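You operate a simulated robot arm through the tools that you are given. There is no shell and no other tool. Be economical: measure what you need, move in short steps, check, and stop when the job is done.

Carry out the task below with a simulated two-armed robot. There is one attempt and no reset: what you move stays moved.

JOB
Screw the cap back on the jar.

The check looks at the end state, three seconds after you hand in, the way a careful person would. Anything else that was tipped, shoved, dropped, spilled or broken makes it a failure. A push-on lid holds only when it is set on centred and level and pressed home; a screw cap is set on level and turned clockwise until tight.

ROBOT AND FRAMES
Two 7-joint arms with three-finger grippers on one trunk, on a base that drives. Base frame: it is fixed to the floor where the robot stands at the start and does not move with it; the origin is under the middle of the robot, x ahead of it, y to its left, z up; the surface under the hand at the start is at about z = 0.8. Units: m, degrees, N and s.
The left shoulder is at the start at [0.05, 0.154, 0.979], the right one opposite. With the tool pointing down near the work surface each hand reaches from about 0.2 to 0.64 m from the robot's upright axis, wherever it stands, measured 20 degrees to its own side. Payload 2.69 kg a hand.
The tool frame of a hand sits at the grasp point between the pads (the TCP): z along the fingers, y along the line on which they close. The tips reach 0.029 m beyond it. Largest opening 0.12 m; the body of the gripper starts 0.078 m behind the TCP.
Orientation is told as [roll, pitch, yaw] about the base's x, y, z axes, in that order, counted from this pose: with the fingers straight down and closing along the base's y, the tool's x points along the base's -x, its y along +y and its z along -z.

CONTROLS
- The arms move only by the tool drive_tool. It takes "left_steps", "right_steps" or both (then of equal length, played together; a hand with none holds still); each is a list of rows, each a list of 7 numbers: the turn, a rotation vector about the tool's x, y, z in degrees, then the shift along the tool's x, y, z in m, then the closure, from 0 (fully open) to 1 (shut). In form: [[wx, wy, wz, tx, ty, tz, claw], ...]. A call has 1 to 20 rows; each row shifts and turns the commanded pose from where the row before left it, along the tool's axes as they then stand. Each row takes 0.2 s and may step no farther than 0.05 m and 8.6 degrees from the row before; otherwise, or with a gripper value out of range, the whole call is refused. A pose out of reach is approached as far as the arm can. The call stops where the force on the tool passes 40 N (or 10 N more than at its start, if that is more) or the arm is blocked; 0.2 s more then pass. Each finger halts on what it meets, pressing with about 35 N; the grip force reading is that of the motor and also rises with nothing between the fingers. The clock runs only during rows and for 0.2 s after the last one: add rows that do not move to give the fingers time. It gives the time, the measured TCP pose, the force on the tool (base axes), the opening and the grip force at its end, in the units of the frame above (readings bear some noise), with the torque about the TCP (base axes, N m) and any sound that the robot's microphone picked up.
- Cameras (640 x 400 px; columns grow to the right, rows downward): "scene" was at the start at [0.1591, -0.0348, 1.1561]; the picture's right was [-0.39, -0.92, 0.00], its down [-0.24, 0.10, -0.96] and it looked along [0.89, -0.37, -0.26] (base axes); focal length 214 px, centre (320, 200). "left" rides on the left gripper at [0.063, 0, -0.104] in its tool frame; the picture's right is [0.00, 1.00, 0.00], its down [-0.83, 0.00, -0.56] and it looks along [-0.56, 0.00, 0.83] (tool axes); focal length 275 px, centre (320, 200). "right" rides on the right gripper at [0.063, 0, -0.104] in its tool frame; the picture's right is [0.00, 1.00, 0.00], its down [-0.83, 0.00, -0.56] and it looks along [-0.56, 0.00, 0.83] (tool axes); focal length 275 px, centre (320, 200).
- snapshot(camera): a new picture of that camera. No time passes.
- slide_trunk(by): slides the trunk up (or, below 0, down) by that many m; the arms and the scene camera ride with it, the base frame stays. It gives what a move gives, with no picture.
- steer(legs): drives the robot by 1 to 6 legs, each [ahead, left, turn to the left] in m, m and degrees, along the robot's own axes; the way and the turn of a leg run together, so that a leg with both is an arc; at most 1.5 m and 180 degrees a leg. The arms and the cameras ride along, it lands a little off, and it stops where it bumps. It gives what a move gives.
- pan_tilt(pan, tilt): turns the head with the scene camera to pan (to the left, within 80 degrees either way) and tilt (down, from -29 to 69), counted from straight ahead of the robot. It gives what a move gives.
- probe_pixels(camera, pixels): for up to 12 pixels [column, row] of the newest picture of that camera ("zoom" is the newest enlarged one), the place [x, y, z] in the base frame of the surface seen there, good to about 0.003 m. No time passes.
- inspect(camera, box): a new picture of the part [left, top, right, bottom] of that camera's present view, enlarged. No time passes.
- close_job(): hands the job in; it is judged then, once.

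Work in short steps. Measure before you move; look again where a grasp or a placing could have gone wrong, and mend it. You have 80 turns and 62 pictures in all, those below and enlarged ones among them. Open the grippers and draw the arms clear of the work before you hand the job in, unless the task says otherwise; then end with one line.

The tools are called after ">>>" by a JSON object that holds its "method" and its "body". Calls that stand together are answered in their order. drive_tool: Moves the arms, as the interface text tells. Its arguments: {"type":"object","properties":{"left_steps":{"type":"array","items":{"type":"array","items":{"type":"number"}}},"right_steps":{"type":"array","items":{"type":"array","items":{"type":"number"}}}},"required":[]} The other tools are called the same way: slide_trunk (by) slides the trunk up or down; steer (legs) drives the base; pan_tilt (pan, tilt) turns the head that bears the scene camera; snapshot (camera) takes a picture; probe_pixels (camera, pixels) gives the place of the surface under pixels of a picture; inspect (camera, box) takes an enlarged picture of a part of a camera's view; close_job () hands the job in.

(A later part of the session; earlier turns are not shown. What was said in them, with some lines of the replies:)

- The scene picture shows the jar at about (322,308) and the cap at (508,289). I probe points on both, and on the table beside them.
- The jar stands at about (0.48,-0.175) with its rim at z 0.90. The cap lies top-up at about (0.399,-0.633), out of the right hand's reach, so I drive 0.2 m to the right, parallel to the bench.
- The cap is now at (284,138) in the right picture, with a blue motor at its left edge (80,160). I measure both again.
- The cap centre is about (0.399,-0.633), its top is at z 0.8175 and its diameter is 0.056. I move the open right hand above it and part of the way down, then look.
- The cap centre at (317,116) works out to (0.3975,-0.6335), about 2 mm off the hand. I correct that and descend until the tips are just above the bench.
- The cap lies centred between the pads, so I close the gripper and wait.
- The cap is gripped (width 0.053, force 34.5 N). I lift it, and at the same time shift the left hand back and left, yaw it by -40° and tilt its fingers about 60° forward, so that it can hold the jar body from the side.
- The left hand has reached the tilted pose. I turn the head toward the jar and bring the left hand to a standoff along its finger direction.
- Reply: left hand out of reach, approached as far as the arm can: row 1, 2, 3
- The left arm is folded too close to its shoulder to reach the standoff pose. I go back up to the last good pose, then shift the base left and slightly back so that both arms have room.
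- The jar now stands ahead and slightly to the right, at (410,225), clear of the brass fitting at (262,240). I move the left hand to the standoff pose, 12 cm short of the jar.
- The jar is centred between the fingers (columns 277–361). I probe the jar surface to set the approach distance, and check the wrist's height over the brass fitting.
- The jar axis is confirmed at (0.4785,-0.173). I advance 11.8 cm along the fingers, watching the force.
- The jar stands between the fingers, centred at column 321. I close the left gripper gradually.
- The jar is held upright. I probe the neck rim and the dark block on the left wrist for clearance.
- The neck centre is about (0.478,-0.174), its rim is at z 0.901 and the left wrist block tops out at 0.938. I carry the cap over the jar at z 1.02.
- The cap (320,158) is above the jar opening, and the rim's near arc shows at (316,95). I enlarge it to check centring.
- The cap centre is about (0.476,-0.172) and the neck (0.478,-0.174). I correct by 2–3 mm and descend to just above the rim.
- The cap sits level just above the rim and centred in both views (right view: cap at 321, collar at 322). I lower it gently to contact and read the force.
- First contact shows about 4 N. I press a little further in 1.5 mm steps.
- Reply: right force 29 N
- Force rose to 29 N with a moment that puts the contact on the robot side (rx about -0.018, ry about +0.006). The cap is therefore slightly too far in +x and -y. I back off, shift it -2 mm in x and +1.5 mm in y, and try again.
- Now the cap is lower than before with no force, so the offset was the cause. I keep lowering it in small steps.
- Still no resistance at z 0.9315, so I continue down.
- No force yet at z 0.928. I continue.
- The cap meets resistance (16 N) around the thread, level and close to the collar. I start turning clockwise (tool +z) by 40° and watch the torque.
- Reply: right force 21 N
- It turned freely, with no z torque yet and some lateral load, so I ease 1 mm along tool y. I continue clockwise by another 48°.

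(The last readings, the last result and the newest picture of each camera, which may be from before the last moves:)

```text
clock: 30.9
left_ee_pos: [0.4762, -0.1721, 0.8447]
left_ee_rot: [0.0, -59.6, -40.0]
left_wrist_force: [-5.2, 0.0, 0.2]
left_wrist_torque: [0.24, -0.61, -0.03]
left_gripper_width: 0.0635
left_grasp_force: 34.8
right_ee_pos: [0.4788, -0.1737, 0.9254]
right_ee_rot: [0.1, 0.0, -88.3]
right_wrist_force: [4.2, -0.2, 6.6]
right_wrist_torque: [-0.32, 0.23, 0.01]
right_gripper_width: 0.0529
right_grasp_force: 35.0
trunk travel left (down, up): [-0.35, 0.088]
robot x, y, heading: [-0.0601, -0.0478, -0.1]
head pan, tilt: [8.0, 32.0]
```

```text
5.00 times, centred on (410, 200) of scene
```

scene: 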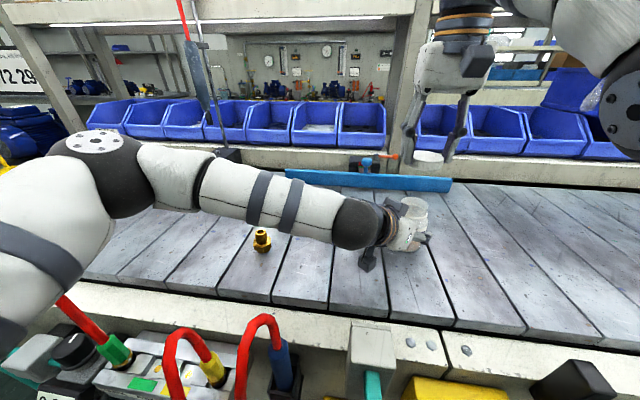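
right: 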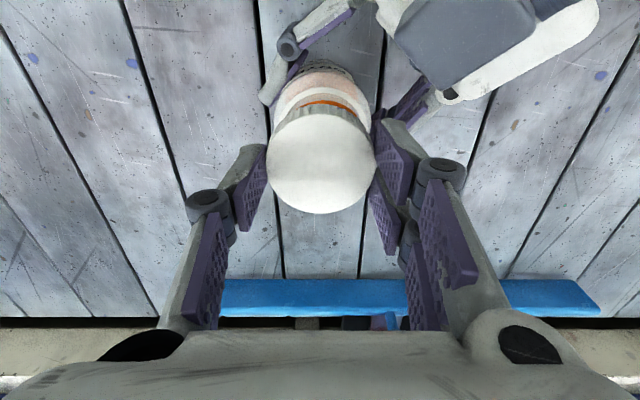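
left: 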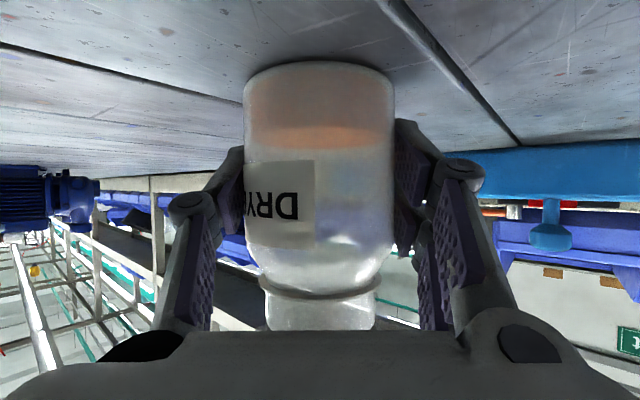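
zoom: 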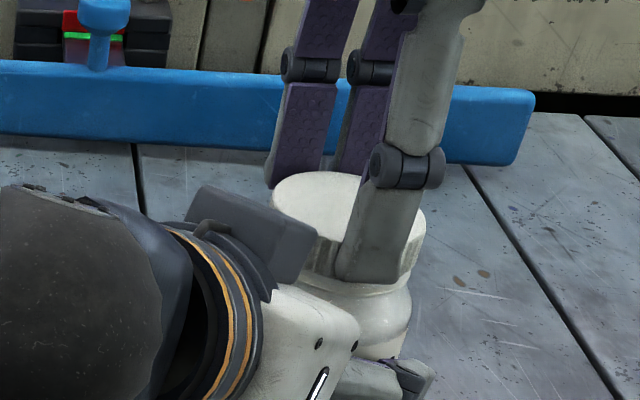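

The down force fell from 18 to 7 N and the cap now sits lower, so the thread is drawing it down. I open just enough, rotate back to yaw about +16° for a new bite, and grip again.

>>> {"method": "drive_tool", "body": {"right_steps": [[0, 0, 0, 0, 0, 0, 0.34], [0, 0, 0, 0, 0, 0, 0.34], [0, 0, 0, 0, 0, 0, 0.34], [0, 0, -8, 0, 0, 0, 0.34], [0, 0, -8, 0, 0, 0, 0.34], [0, 0, -8, 0, 0, 0, 0.34], [0, 0, -8, 0, 0, 0, 0.34], [0, 0, -8, 0, 0, 0, 0.34], [0, 0, -8, 0, 0, 0, 0.34], [0, 0, -8, 0, 0, 0, 0.34], [0, 0, -8, 0, 0, 0, 0.34], [0, 0, -8, 0, 0, 0, 0.34], [0, 0, -8, 0, 0, 0, 0.34], [0, 0, -8, 0, 0, 0, 0.34], [0, 0, -8, 0, 0, 0, 0.34], [0, 0, -8, 0, 0, 0, 0.34], [0, 0, 0, 0, 0, 0, 0.34]]}}

>>> {"method": "snapshot", "body": {"camera": "right"}}

>>> {"method": "inspect", "body": {"camera": "scene", "box": [360, 160, 460, 240]}}

```text
clock: 34.5
left_ee_pos: [0.4774, -0.1725, 0.845]
left_ee_rot: [0.1, -59.6, -40.0]
left_wrist_force: [1.9, 2.0, 5.2]
left_wrist_torque: [0.02, -0.3, 0.08]
left_gripper_width: 0.0633
left_grasp_force: 34.9
right_ee_pos: [0.4795, -0.175, 0.9258]
right_ee_rot: [0.1, -0.1, 15.9]
right_wrist_force: [-0.5, 0.1, -0.7]
right_wrist_torque: [0.01, 0.01, -0.01]
right_gripper_width: 0.0791
right_grasp_force: 0.1
trunk travel left (down, up): [-0.35, 0.088]
robot x, y, heading: [-0.0612, -0.0517, -0.2]
head pan, tilt: [8.0, 32.0]
```

```text
29 pictures are left
```

right: 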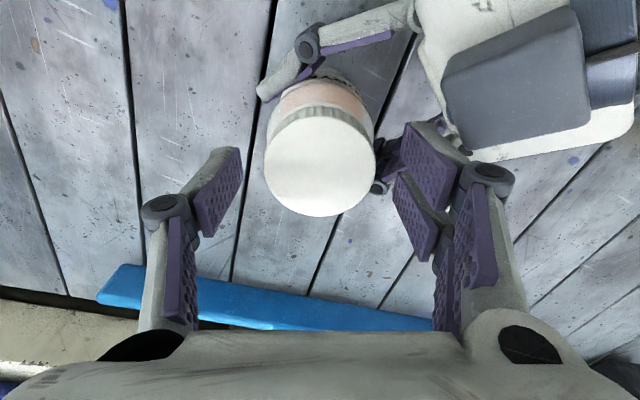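

```text
5.00 times, centred on (410, 200) of scene
```

zoom: 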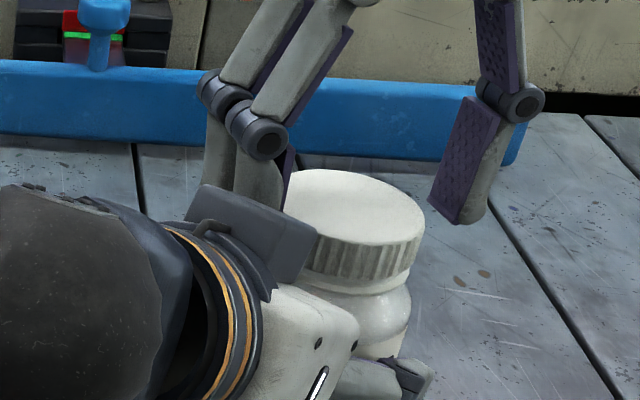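

The cap stays level on the neck and the fingers are clear. I lower 1 mm, regrip, and turn clockwise by 104°.

>>> {"method": "drive_tool", "body": {"right_steps": [[0, 0, 0, 0, 0, 0.0005, 0.5], [0, 0, 0, 0, 0, 0, 1], [0, 0, 0, 0, 0, 0, 1], [0, 0, 0, 0, 0, 0.0005, 1], [0, 0, 8, 0, 0, 0, 1], [0, 0, 8, 0, 0, 0, 1], [0, 0, 8, 0, 0, 0, 1], [0, 0, 8, 0, 0, 0, 1], [0, 0, 8, 0, 0, 0, 1], [0, 0, 8, 0, 0, 0, 1], [0, 0, 8, 0, 0, 0, 1], [0, 0, 8, 0, 0, 0, 1], [0, 0, 8, 0, 0, 0, 1], [0, 0, 8, 0, 0, 0, 1], [0, 0, 8, 0, 0, 0, 1], [0, 0, 8, 0, 0, 0, 1], [0, 0, 8, 0, 0, 0, 1], [0, 0, 0, 0, 0, 0, 1]]}}

>>> {"method": "inspect", "body": {"camera": "scene", "box": [360, 160, 460, 240]}}

```text
clock: 38.3
left_ee_pos: [0.476, -0.1716, 0.8446]
left_ee_rot: [-0.1, -59.6, -40.1]
left_wrist_force: [7.7, -7.3, 2.9]
left_wrist_torque: [0.68, -0.33, 0.06]
left_gripper_width: 0.0633
left_grasp_force: 34.6
right_ee_pos: [0.4791, -0.1753, 0.9232]
right_ee_rot: [0.0, 0.1, -88.2]
right_wrist_force: [-4.8, 8.9, 0.3]
right_wrist_torque: [0.02, 0.59, 0.0]
right_gripper_width: 0.0527
right_grasp_force: 35.1
trunk travel left (down, up): [-0.35, 0.088]
robot x, y, heading: [-0.0628, -0.0523, 0.1]
head pan, tilt: [8.0, 32.0]
```

```text
5.00 times, centred on (410, 200) of scene
```

zoom: 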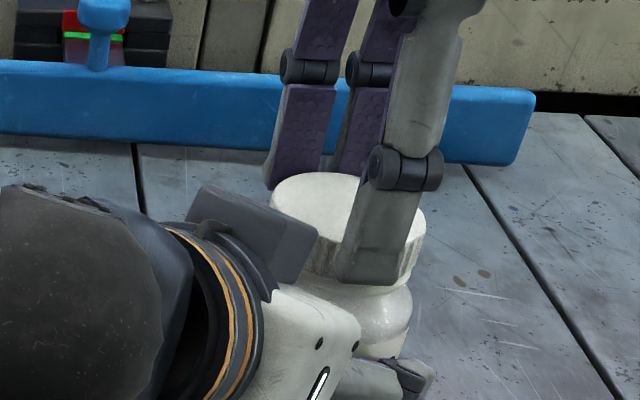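

The down force stays near zero while the cap descends, so it's threading, and there's no tight torque yet. I repeat the ratchet: open, rotate back, regrip and turn.

>>> {"method": "drive_tool", "body": {"right_steps": [[0, 0, 0, 0, 0, 0, 0.34], [0, 0, 0, 0, 0, 0, 0.34], [0, 0, 0, 0, 0, 0, 0.34], [0, 0, -8, 0, 0, 0, 0.34], [0, 0, -8, 0, 0, 0, 0.34], [0, 0, -8, 0, 0, 0, 0.34], [0, 0, -8, 0, 0, 0, 0.34], [0, 0, -8, 0, 0, 0, 0.34], [0, 0, -8, 0, 0, 0, 0.34], [0, 0, -8, 0, 0, 0, 0.34], [0, 0, -8, 0, 0, 0, 0.34], [0, 0, -8, 0, 0, 0, 0.34], [0, 0, -8, 0, 0, 0, 0.34], [0, 0, -8, 0, 0, 0, 0.34], [0, 0, -8, 0, 0, 0, 0.34], [0, 0, -8, 0, 0, 0, 0.34], [0, 0, 0, 0, 0, 0, 0.34]]}}

>>> {"method": "inspect", "body": {"camera": "scene", "box": [360, 160, 460, 240]}}

>>> {"method": "snapshot", "body": {"camera": "left"}}

```text
clock: 41.9
left_ee_pos: [0.4767, -0.1725, 0.844]
left_ee_rot: [0.1, -59.6, -40.1]
left_wrist_force: [0.2, 0.4, 3.5]
left_wrist_torque: [-0.01, -0.1, 0.01]
left_gripper_width: 0.0631
left_grasp_force: 35.7
right_ee_pos: [0.479, -0.1752, 0.9239]
right_ee_rot: [0.0, 0.0, 15.8]
right_wrist_force: [-1.0, 0.9, 0.0]
right_wrist_torque: [0.02, 0.01, -0.02]
right_gripper_width: 0.0794
right_grasp_force: 0.1
trunk travel left (down, up): [-0.35, 0.088]
robot x, y, heading: [-0.0629, -0.0505, -0.1]
head pan, tilt: [8.0, 32.0]
```

```text
5.00 times, centred on (410, 200) of scene
```

zoom: 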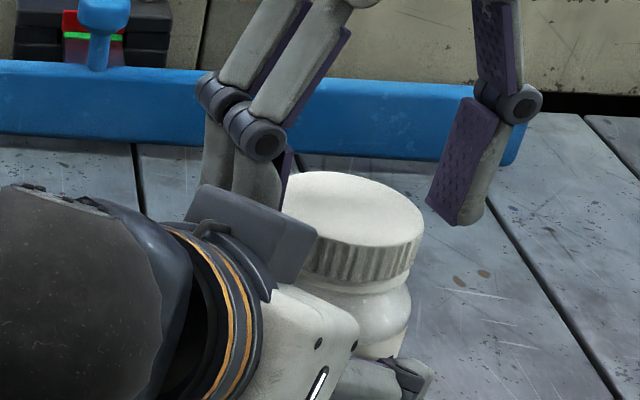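

```text
25 pictures are left
```

left: 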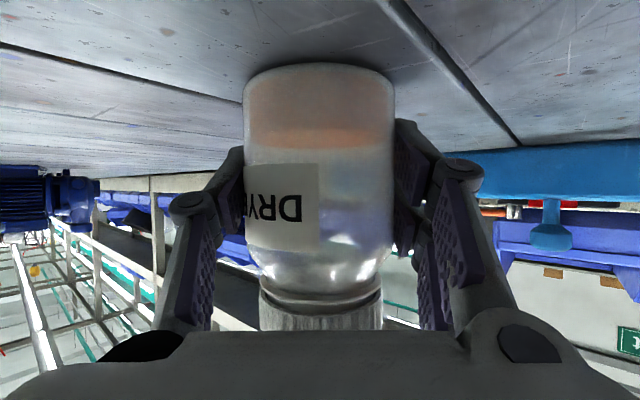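

The jar has barely moved (label edge 314→318), and the cap is level with a small gap left above the collar. I make the next clockwise stroke.

>>> {"method": "drive_tool", "body": {"right_steps": [[0, 0, 0, 0, 0, 0.0005, 0.5], [0, 0, 0, 0, 0, 0, 1], [0, 0, 0, 0, 0, 0, 1], [0, 0, 0, 0, 0, 0.0005, 1], [0, 0, 8, 0, 0, 0, 1], [0, 0, 8, 0, 0, 0, 1], [0, 0, 8, 0, 0, 0, 1], [0, 0, 8, 0, 0, 0, 1], [0, 0, 8, 0, 0, 0, 1], [0, 0, 8, 0, 0, 0, 1], [0, 0, 8, 0, 0, 0, 1], [0, 0, 8, 0, 0, 0, 1], [0, 0, 8, 0, 0, 0, 1], [0, 0, 8, 0, 0, 0, 1], [0, 0, 8, 0, 0, 0, 1], [0, 0, 8, 0, 0, 0, 1], [0, 0, 8, 0, 0, 0, 1], [0, 0, 0, 0, 0, 0, 1]]}}

>>> {"method": "snapshot", "body": {"camera": "left"}}

```text
clock: 45.7
left_ee_pos: [0.4773, -0.1721, 0.8449]
left_ee_rot: [-0.2, -59.6, -40.1]
left_wrist_force: [7.4, -5.0, 0.3]
left_wrist_torque: [0.25, 0.16, -0.79]
left_gripper_width: 0.0624
left_grasp_force: 35.3
right_ee_pos: [0.48, -0.1739, 0.9232]
right_ee_rot: [0.0, 0.1, -88.1]
right_wrist_force: [-6.9, 6.8, 3.1]
right_wrist_torque: [0.34, 0.2, 0.84]
right_gripper_width: 0.0531
right_grasp_force: 34.8
trunk travel left (down, up): [-0.35, 0.088]
robot x, y, heading: [-0.06, -0.0518, -0.3]
head pan, tilt: [8.0, 32.0]
```

```text
24 pictures are left
```

left: 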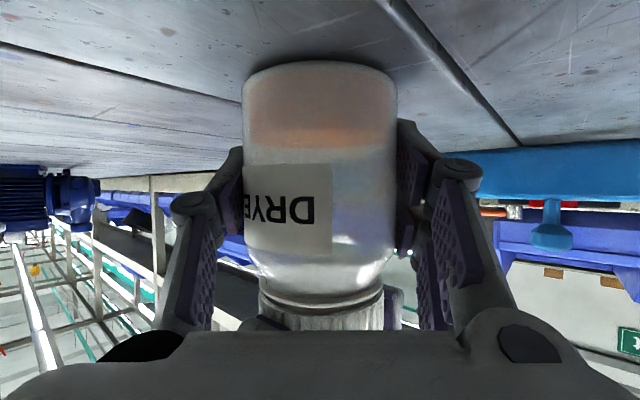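

Torque has risen to 0.84 N·m (left hand -0.79), and the jar has started to creep in the left grip (label edge 318→332), so the cap is nearly or fully tight. I turn 16° more to confirm.

>>> {"method": "drive_tool", "body": {"right_steps": [[0, 0, 4, 0, 0, 0, 1], [0, 0, 4, 0, 0, 0, 1], [0, 0, 4, 0, 0, 0, 1], [0, 0, 4, 0, 0, 0, 1], [0, 0, 0, 0, 0, 0, 1]]}}

>>> {"method": "snapshot", "body": {"camera": "left"}}

>>> {"method": "inspect", "body": {"camera": "scene", "box": [360, 160, 460, 240]}}

```text
clock: 46.9
left_ee_pos: [0.4764, -0.1726, 0.8449]
left_ee_rot: [0.0, -59.4, -40.2]
left_wrist_force: [7.3, -3.4, 1.1]
left_wrist_torque: [0.27, 0.0, -0.87]
left_gripper_width: 0.0623
left_grasp_force: 35.1
right_ee_pos: [0.4782, -0.1736, 0.9233]
right_ee_rot: [0.0, 0.0, -104.3]
right_wrist_force: [-6.6, 5.2, 0.2]
right_wrist_torque: [0.07, 0.33, 0.89]
right_gripper_width: 0.0528
right_grasp_force: 35.0
trunk travel left (down, up): [-0.35, 0.088]
robot x, y, heading: [-0.0594, -0.0525, -0.2]
head pan, tilt: [8.0, 32.0]
```

```text
23 pictures are left
```

left: 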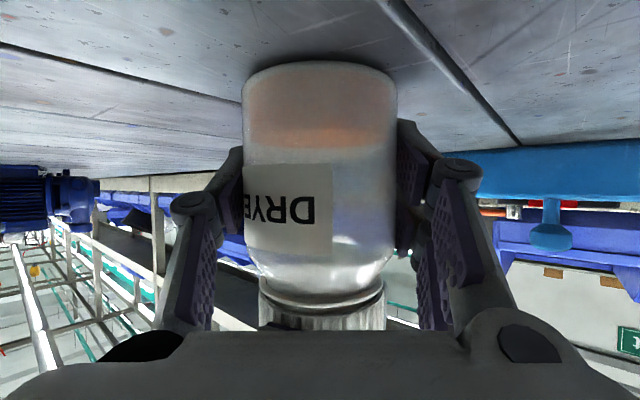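

```text
5.00 times, centred on (410, 200) of scene
```

zoom: 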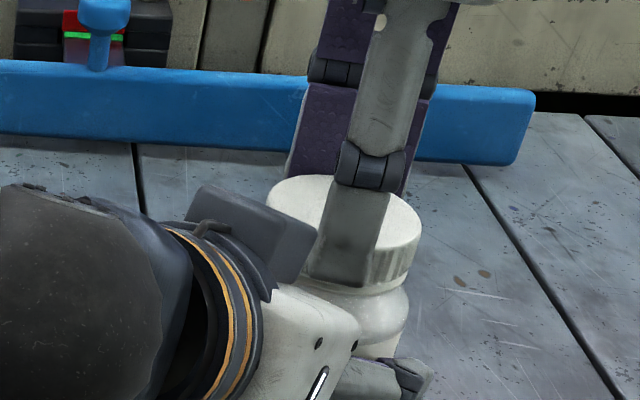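

The jar holds still (332) at a steady 0.88 N·m, so either the fingers are slipping on the tight cap or it's still turning under load. I ratchet back and take a short 24° bite to see where the torque starts.

>>> {"method": "drive_tool", "body": {"right_steps": [[0, 0, 0, 0, 0, 0, 0.34], [0, 0, 0, 0, 0, 0, 0.34], [0, 0, 0, 0, 0, 0, 0.34], [0, 0, -8.5, 0, 0, 0, 0.34], [0, 0, -8.5, 0, 0, 0, 0.34], [0, 0, -8.5, 0, 0, 0, 0.34], [0, 0, -8.5, 0, 0, 0, 0.34], [0, 0, -8.5, 0, 0, 0, 0.34], [0, 0, -8.5, 0, 0, 0, 0.34], [0, 0, -8.5, 0, 0, 0, 0.34], [0, 0, -8.5, 0, 0, 0, 0.34], [0, 0, -8.5, 0, 0, 0, 0.34], [0, 0, -8.5, 0, 0, 0, 0.34], [0, 0, -8.5, 0, 0, 0, 0.34], [0, 0, -8.5, 0, 0, 0, 0.34], [0, 0, 0, 0, 0, 0, 0.34]]}}

>>> {"method": "inspect", "body": {"camera": "left", "box": [230, 240, 410, 340]}}

>>> {"method": "drive_tool", "body": {"right_steps": [[0, 0, 0, 0, 0, 0, 0.5], [0, 0, 0, 0, 0, 0, 1], [0, 0, 0, 0, 0, 0, 1], [0, 0, 8, 0, 0, 0, 1], [0, 0, 0, 0, 0, 0, 1]]}}

>>> {"method": "drive_tool", "body": {"right_steps": [[0, 0, 8, 0, 0, 0, 1], [0, 0, 8, 0, 0, 0, 1], [0, 0, 0, 0, 0, 0, 1]]}}

>>> {"method": "inspect", "body": {"camera": "left", "box": [230, 240, 410, 340]}}

```text
clock: 50.3
left_ee_pos: [0.4765, -0.1712, 0.8441]
left_ee_rot: [0.1, -59.7, -40.2]
left_wrist_force: [-0.4, 0.8, 3.5]
left_wrist_torque: [-0.07, -0.1, 0.03]
left_gripper_width: 0.0623
left_grasp_force: 34.8
right_ee_pos: [0.4788, -0.1747, 0.9236]
right_ee_rot: [0.1, 0.0, -2.0]
right_wrist_force: [0.8, 0.3, -0.7]
right_wrist_torque: [-0.01, -0.01, 0.02]
right_gripper_width: 0.0792
right_grasp_force: 0.0
trunk travel left (down, up): [-0.35, 0.088]
robot x, y, heading: [-0.057, -0.052, -0.4]
head pan, tilt: [8.0, 32.0]
```

```text
3.56 times, centred on (320, 290) of left
```

zoom: 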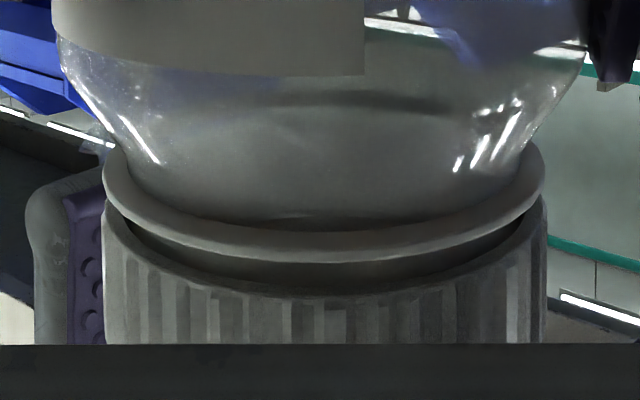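

```text
clock: 51.5
left_ee_pos: [0.4767, -0.171, 0.8444]
left_ee_rot: [0.0, -59.5, -40.0]
left_wrist_force: [9.1, -5.9, -1.6]
left_wrist_torque: [0.21, 0.34, -0.73]
left_gripper_width: 0.0623
left_grasp_force: 35.2
right_ee_pos: [0.4777, -0.1745, 0.9221]
right_ee_rot: [-0.1, 0.1, -10.2]
right_wrist_force: [-11.0, 6.8, 3.6]
right_wrist_torque: [0.27, 0.56, 0.73]
right_gripper_width: 0.053
right_grasp_force: 34.8
trunk travel left (down, up): [-0.35, 0.088]
robot x, y, heading: [-0.0596, -0.048, 0.0]
head pan, tilt: [8.0, 32.0]
```

```text
clock: 52.3
left_ee_pos: [0.4775, -0.1725, 0.8439]
left_ee_rot: [0.0, -59.6, -40.1]
left_wrist_force: [3.4, -2.3, 3.0]
left_wrist_torque: [0.11, 0.19, -0.94]
left_gripper_width: 0.0627
left_grasp_force: 35.4
right_ee_pos: [0.4792, -0.1747, 0.9226]
right_ee_rot: [0.0, 0.0, -26.4]
right_wrist_force: [-4.5, 2.2, 0.5]
right_wrist_torque: [-0.06, 0.17, 0.92]
right_gripper_width: 0.0529
right_grasp_force: 34.4
trunk travel left (down, up): [-0.35, 0.088]
robot x, y, heading: [-0.0581, -0.0512, -0.4]
head pan, tilt: [8.0, 32.0]
```

```text
3.56 times, centred on (320, 290) of left
```

zoom: 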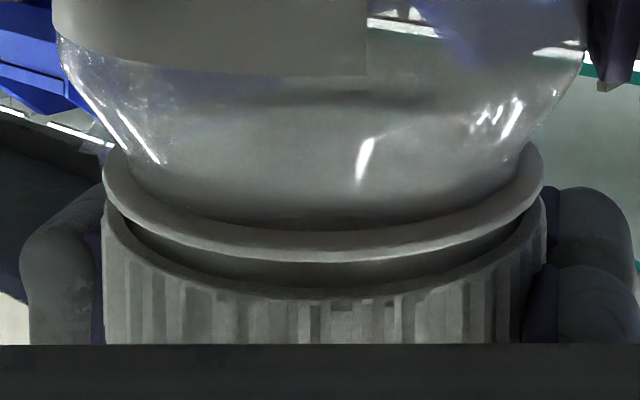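

Torque comes on at once (0.73 after 8°, 0.92 after 24°) and the cap-to-collar gap hasn't changed. I turn 24° more and compare the ribs to see whether the cap itself still moves.

>>> {"method": "drive_tool", "body": {"right_steps": [[0, 0, 8, 0, 0, 0, 1], [0, 0, 8, 0, 0, 0, 1], [0, 0, 8, 0, 0, 0, 1], [0, 0, 0, 0, 0, 0, 1]]}}

>>> {"method": "inspect", "body": {"camera": "left", "box": [230, 240, 410, 340]}}

```text
clock: 53.3
left_ee_pos: [0.4773, -0.1724, 0.845]
left_ee_rot: [0.0, -59.6, -40.2]
left_wrist_force: [-1.6, -0.9, 4.8]
left_wrist_torque: [0.23, -0.26, -0.85]
left_gripper_width: 0.0629
left_grasp_force: 35.2
right_ee_pos: [0.4797, -0.1753, 0.9225]
right_ee_rot: [0.0, -0.1, -50.2]
right_wrist_force: [1.4, 0.8, -2.7]
right_wrist_torque: [-0.09, 0.01, 0.84]
right_gripper_width: 0.0528
right_grasp_force: 34.8
trunk travel left (down, up): [-0.35, 0.088]
robot x, y, heading: [-0.0578, -0.0501, -0.3]
head pan, tilt: [8.0, 32.0]
```

```text
3.56 times, centred on (320, 290) of left
```

zoom: 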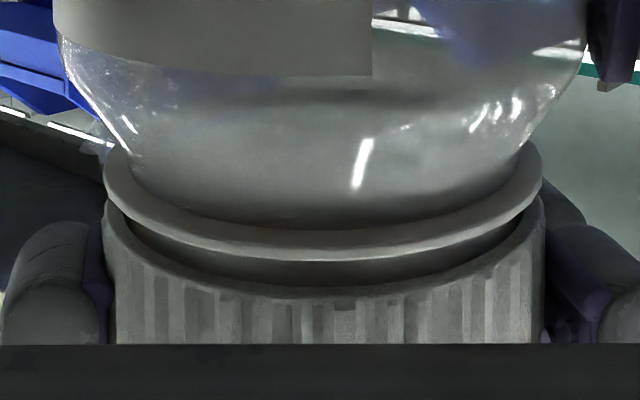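

The ribs stay put while the hand turned 24°, so the fingers slip on a cap that's tight at about 0.9 N·m. I open the right hand and lift it straight up and away.

>>> {"method": "drive_tool", "body": {"right_steps": [[0, 0, 0, 0, 0, 0, 0.34], [0, 0, 0, 0, 0, 0, 0.3], [0, 0, 0, 0, 0, 0, 0.3], [0, 0, 0, 0, 0, -0.02, 0.3], [0, 0, 0, 0, 0, -0.04, 0.3], [0, 0, 0, 0, 0, -0.05, 0.3], [0, 0, 0, 0, 0, -0.04, 0.3], [0, 0, 0, 0, 0, 0, 0.3]]}}

>>> {"method": "snapshot", "body": {"camera": "scene"}}

```text
clock: 55.1
left_ee_pos: [0.4777, -0.1716, 0.8444]
left_ee_rot: [0.0, -59.6, -40.1]
left_wrist_force: [0.4, 0.7, 3.6]
left_wrist_torque: [0.02, -0.1, -0.02]
left_gripper_width: 0.0626
left_grasp_force: 34.8
right_ee_pos: [0.4733, -0.1742, 1.0302]
right_ee_rot: [0.0, 0.0, -50.2]
right_wrist_force: [0.3, -0.3, -0.7]
right_wrist_torque: [0.0, 0.0, 0.03]
right_gripper_width: 0.0837
right_grasp_force: 0.0
right hand out of reach, approached as far as the arm can: row 6, 7
trunk travel left (down, up): [-0.35, 0.088]
robot x, y, heading: [-0.0581, -0.0514, -0.2]
head pan, tilt: [8.0, 32.0]
```

```text
18 pictures are left
```

scene: 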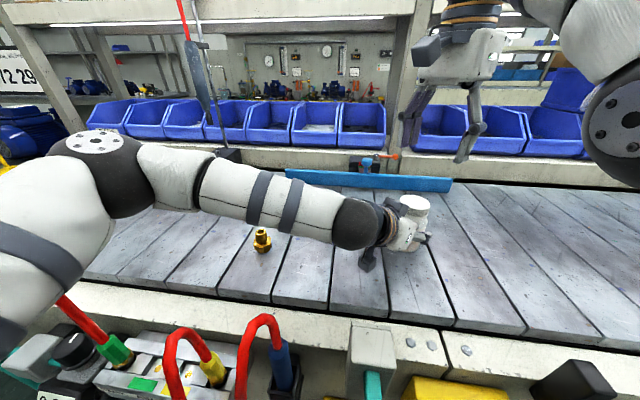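

The right hand is clear and the cap is on. I move the right arm aside, then open the left fingers gently and back the hand straight out along its finger axis.

>>> {"method": "drive_tool", "body": {"right_steps": [[0, 0, 0, -0.022, -0.042, 0, 0.3], [0, 0, 0, -0.022, -0.042, 0, 0.3], [0, 0, 0, -0.022, -0.042, 0, 0.3], [0, 0, 0, -0.022, -0.042, 0, 0.3], [0, 0, 0, -0.022, -0.042, 0, 0.2], [0, 0, 0, 0, 0, 0, 0]]}}

>>> {"method": "drive_tool", "body": {"left_steps": [[0, 0, 0, 0, 0, 0, 0.44], [0, 0, 0, 0, 0, 0, 0.4], [0, 0, 0, 0, 0, 0, 0.3], [0, 0, 0, 0, 0, 0, 0.1], [0, 0, 0, 0, 0, 0, 0], [0, 0, 0, 0, 0, 0, 0]]}}

>>> {"method": "snapshot", "body": {"camera": "left"}}

```text
clock: 56.5
left_ee_pos: [0.4764, -0.1731, 0.8435]
left_ee_rot: [-0.1, -59.6, -40.2]
left_wrist_force: [0.1, -0.4, 2.1]
left_wrist_torque: [-0.1, -0.1, -0.01]
left_gripper_width: 0.0629
left_grasp_force: 34.9
right_ee_pos: [0.3805, -0.3921, 1.0288]
right_ee_rot: [0.0, -0.1, -50.2]
right_wrist_force: [0.6, -0.3, 0.6]
right_wrist_torque: [0.03, 0.05, 0.03]
right_gripper_width: 0.1198
right_grasp_force: 0.1
trunk travel left (down, up): [-0.35, 0.088]
robot x, y, heading: [-0.0593, -0.0502, -0.4]
head pan, tilt: [8.0, 32.0]
```

```text
clock: 57.9
left_ee_pos: [0.4763, -0.1719, 0.8437]
left_ee_rot: [-0.1, -59.4, -40.2]
left_wrist_force: [-0.6, 1.0, -0.6]
left_wrist_torque: [-0.02, 0.02, 0.0]
left_gripper_width: 0.1201
left_grasp_force: 0.0
right_ee_pos: [0.3807, -0.3909, 1.0286]
right_ee_rot: [0.0, 0.0, -50.2]
right_wrist_force: [0.1, -0.3, 0.3]
right_wrist_torque: [-0.02, -0.02, -0.02]
right_gripper_width: 0.1201
right_grasp_force: 0.0
trunk travel left (down, up): [-0.35, 0.088]
robot x, y, heading: [-0.0584, -0.0536, -0.1]
head pan, tilt: [8.0, 32.0]
```

```text
17 pictures are left
```

left: 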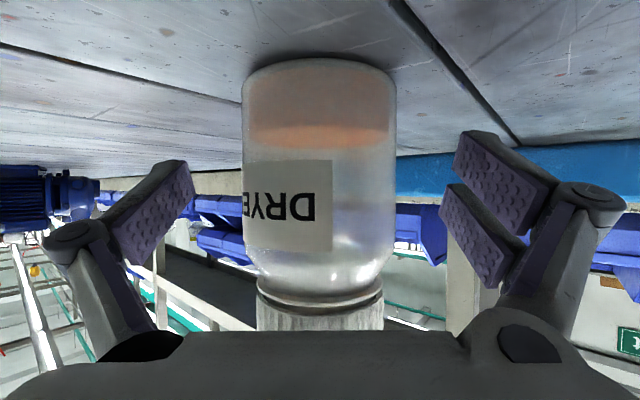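

The left fingers are fully open with the jar standing free between them. I retract along -z and look at the result.

>>> {"method": "drive_tool", "body": {"left_steps": [[0, 0, 0, 0, 0, -0.02, 0], [0, 0, 0, 0, 0, -0.04, 0], [0, 0, 0, 0, 0, -0.04, 0], [0, 0, 0, 0, 0, -0.04, 0], [0, 0, 0, 0, 0.02, -0.04, 0], [0, 0, 0, 0, 0.02, -0.04, 0], [0, 0, 0, 0, 0, 0, 0]]}}

>>> {"method": "snapshot", "body": {"camera": "scene"}}

>>> {"method": "inspect", "body": {"camera": "scene", "box": [360, 170, 460, 270]}}

```text
clock: 59.5
left_ee_pos: [0.3546, -0.0209, 0.9566]
left_ee_rot: [0.0, -59.5, -40.1]
left_wrist_force: [0.6, -0.3, 0.4]
left_wrist_torque: [0.0, -0.02, -0.01]
left_gripper_width: 0.1198
left_grasp_force: 0.0
right_ee_pos: [0.3813, -0.3917, 1.0286]
right_ee_rot: [0.1, 0.0, -50.1]
right_wrist_force: [0.0, -0.7, 0.2]
right_wrist_torque: [0.01, -0.01, 0.0]
right_gripper_width: 0.1198
right_grasp_force: 0.0
trunk travel left (down, up): [-0.35, 0.088]
robot x, y, heading: [-0.061, -0.0519, -0.3]
head pan, tilt: [8.0, 32.0]
```

```text
16 pictures are left
```

scene: 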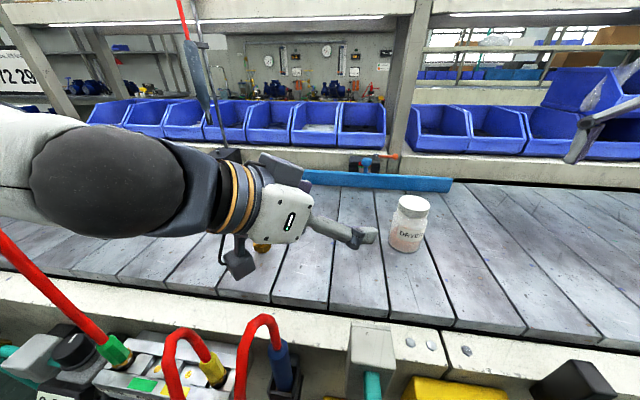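

```text
4.00 times, centred on (410, 220) of scene
```

zoom: 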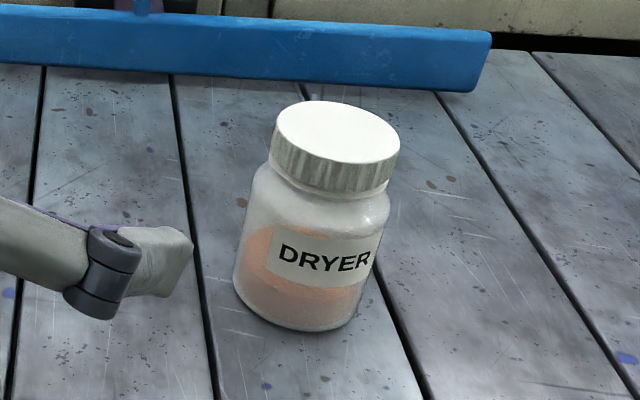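

The jar stands upright with the cap level and tight, nothing else was disturbed, and both open hands are clear. I hand in.

>>> {"method": "close_job", "body": {}}

```text
The job is handed in.
```

The cap is screwed back on the jar, level and tight at about 0.9 N·m; the jar is upright, nothing else was disturbed, and both arms are clear.
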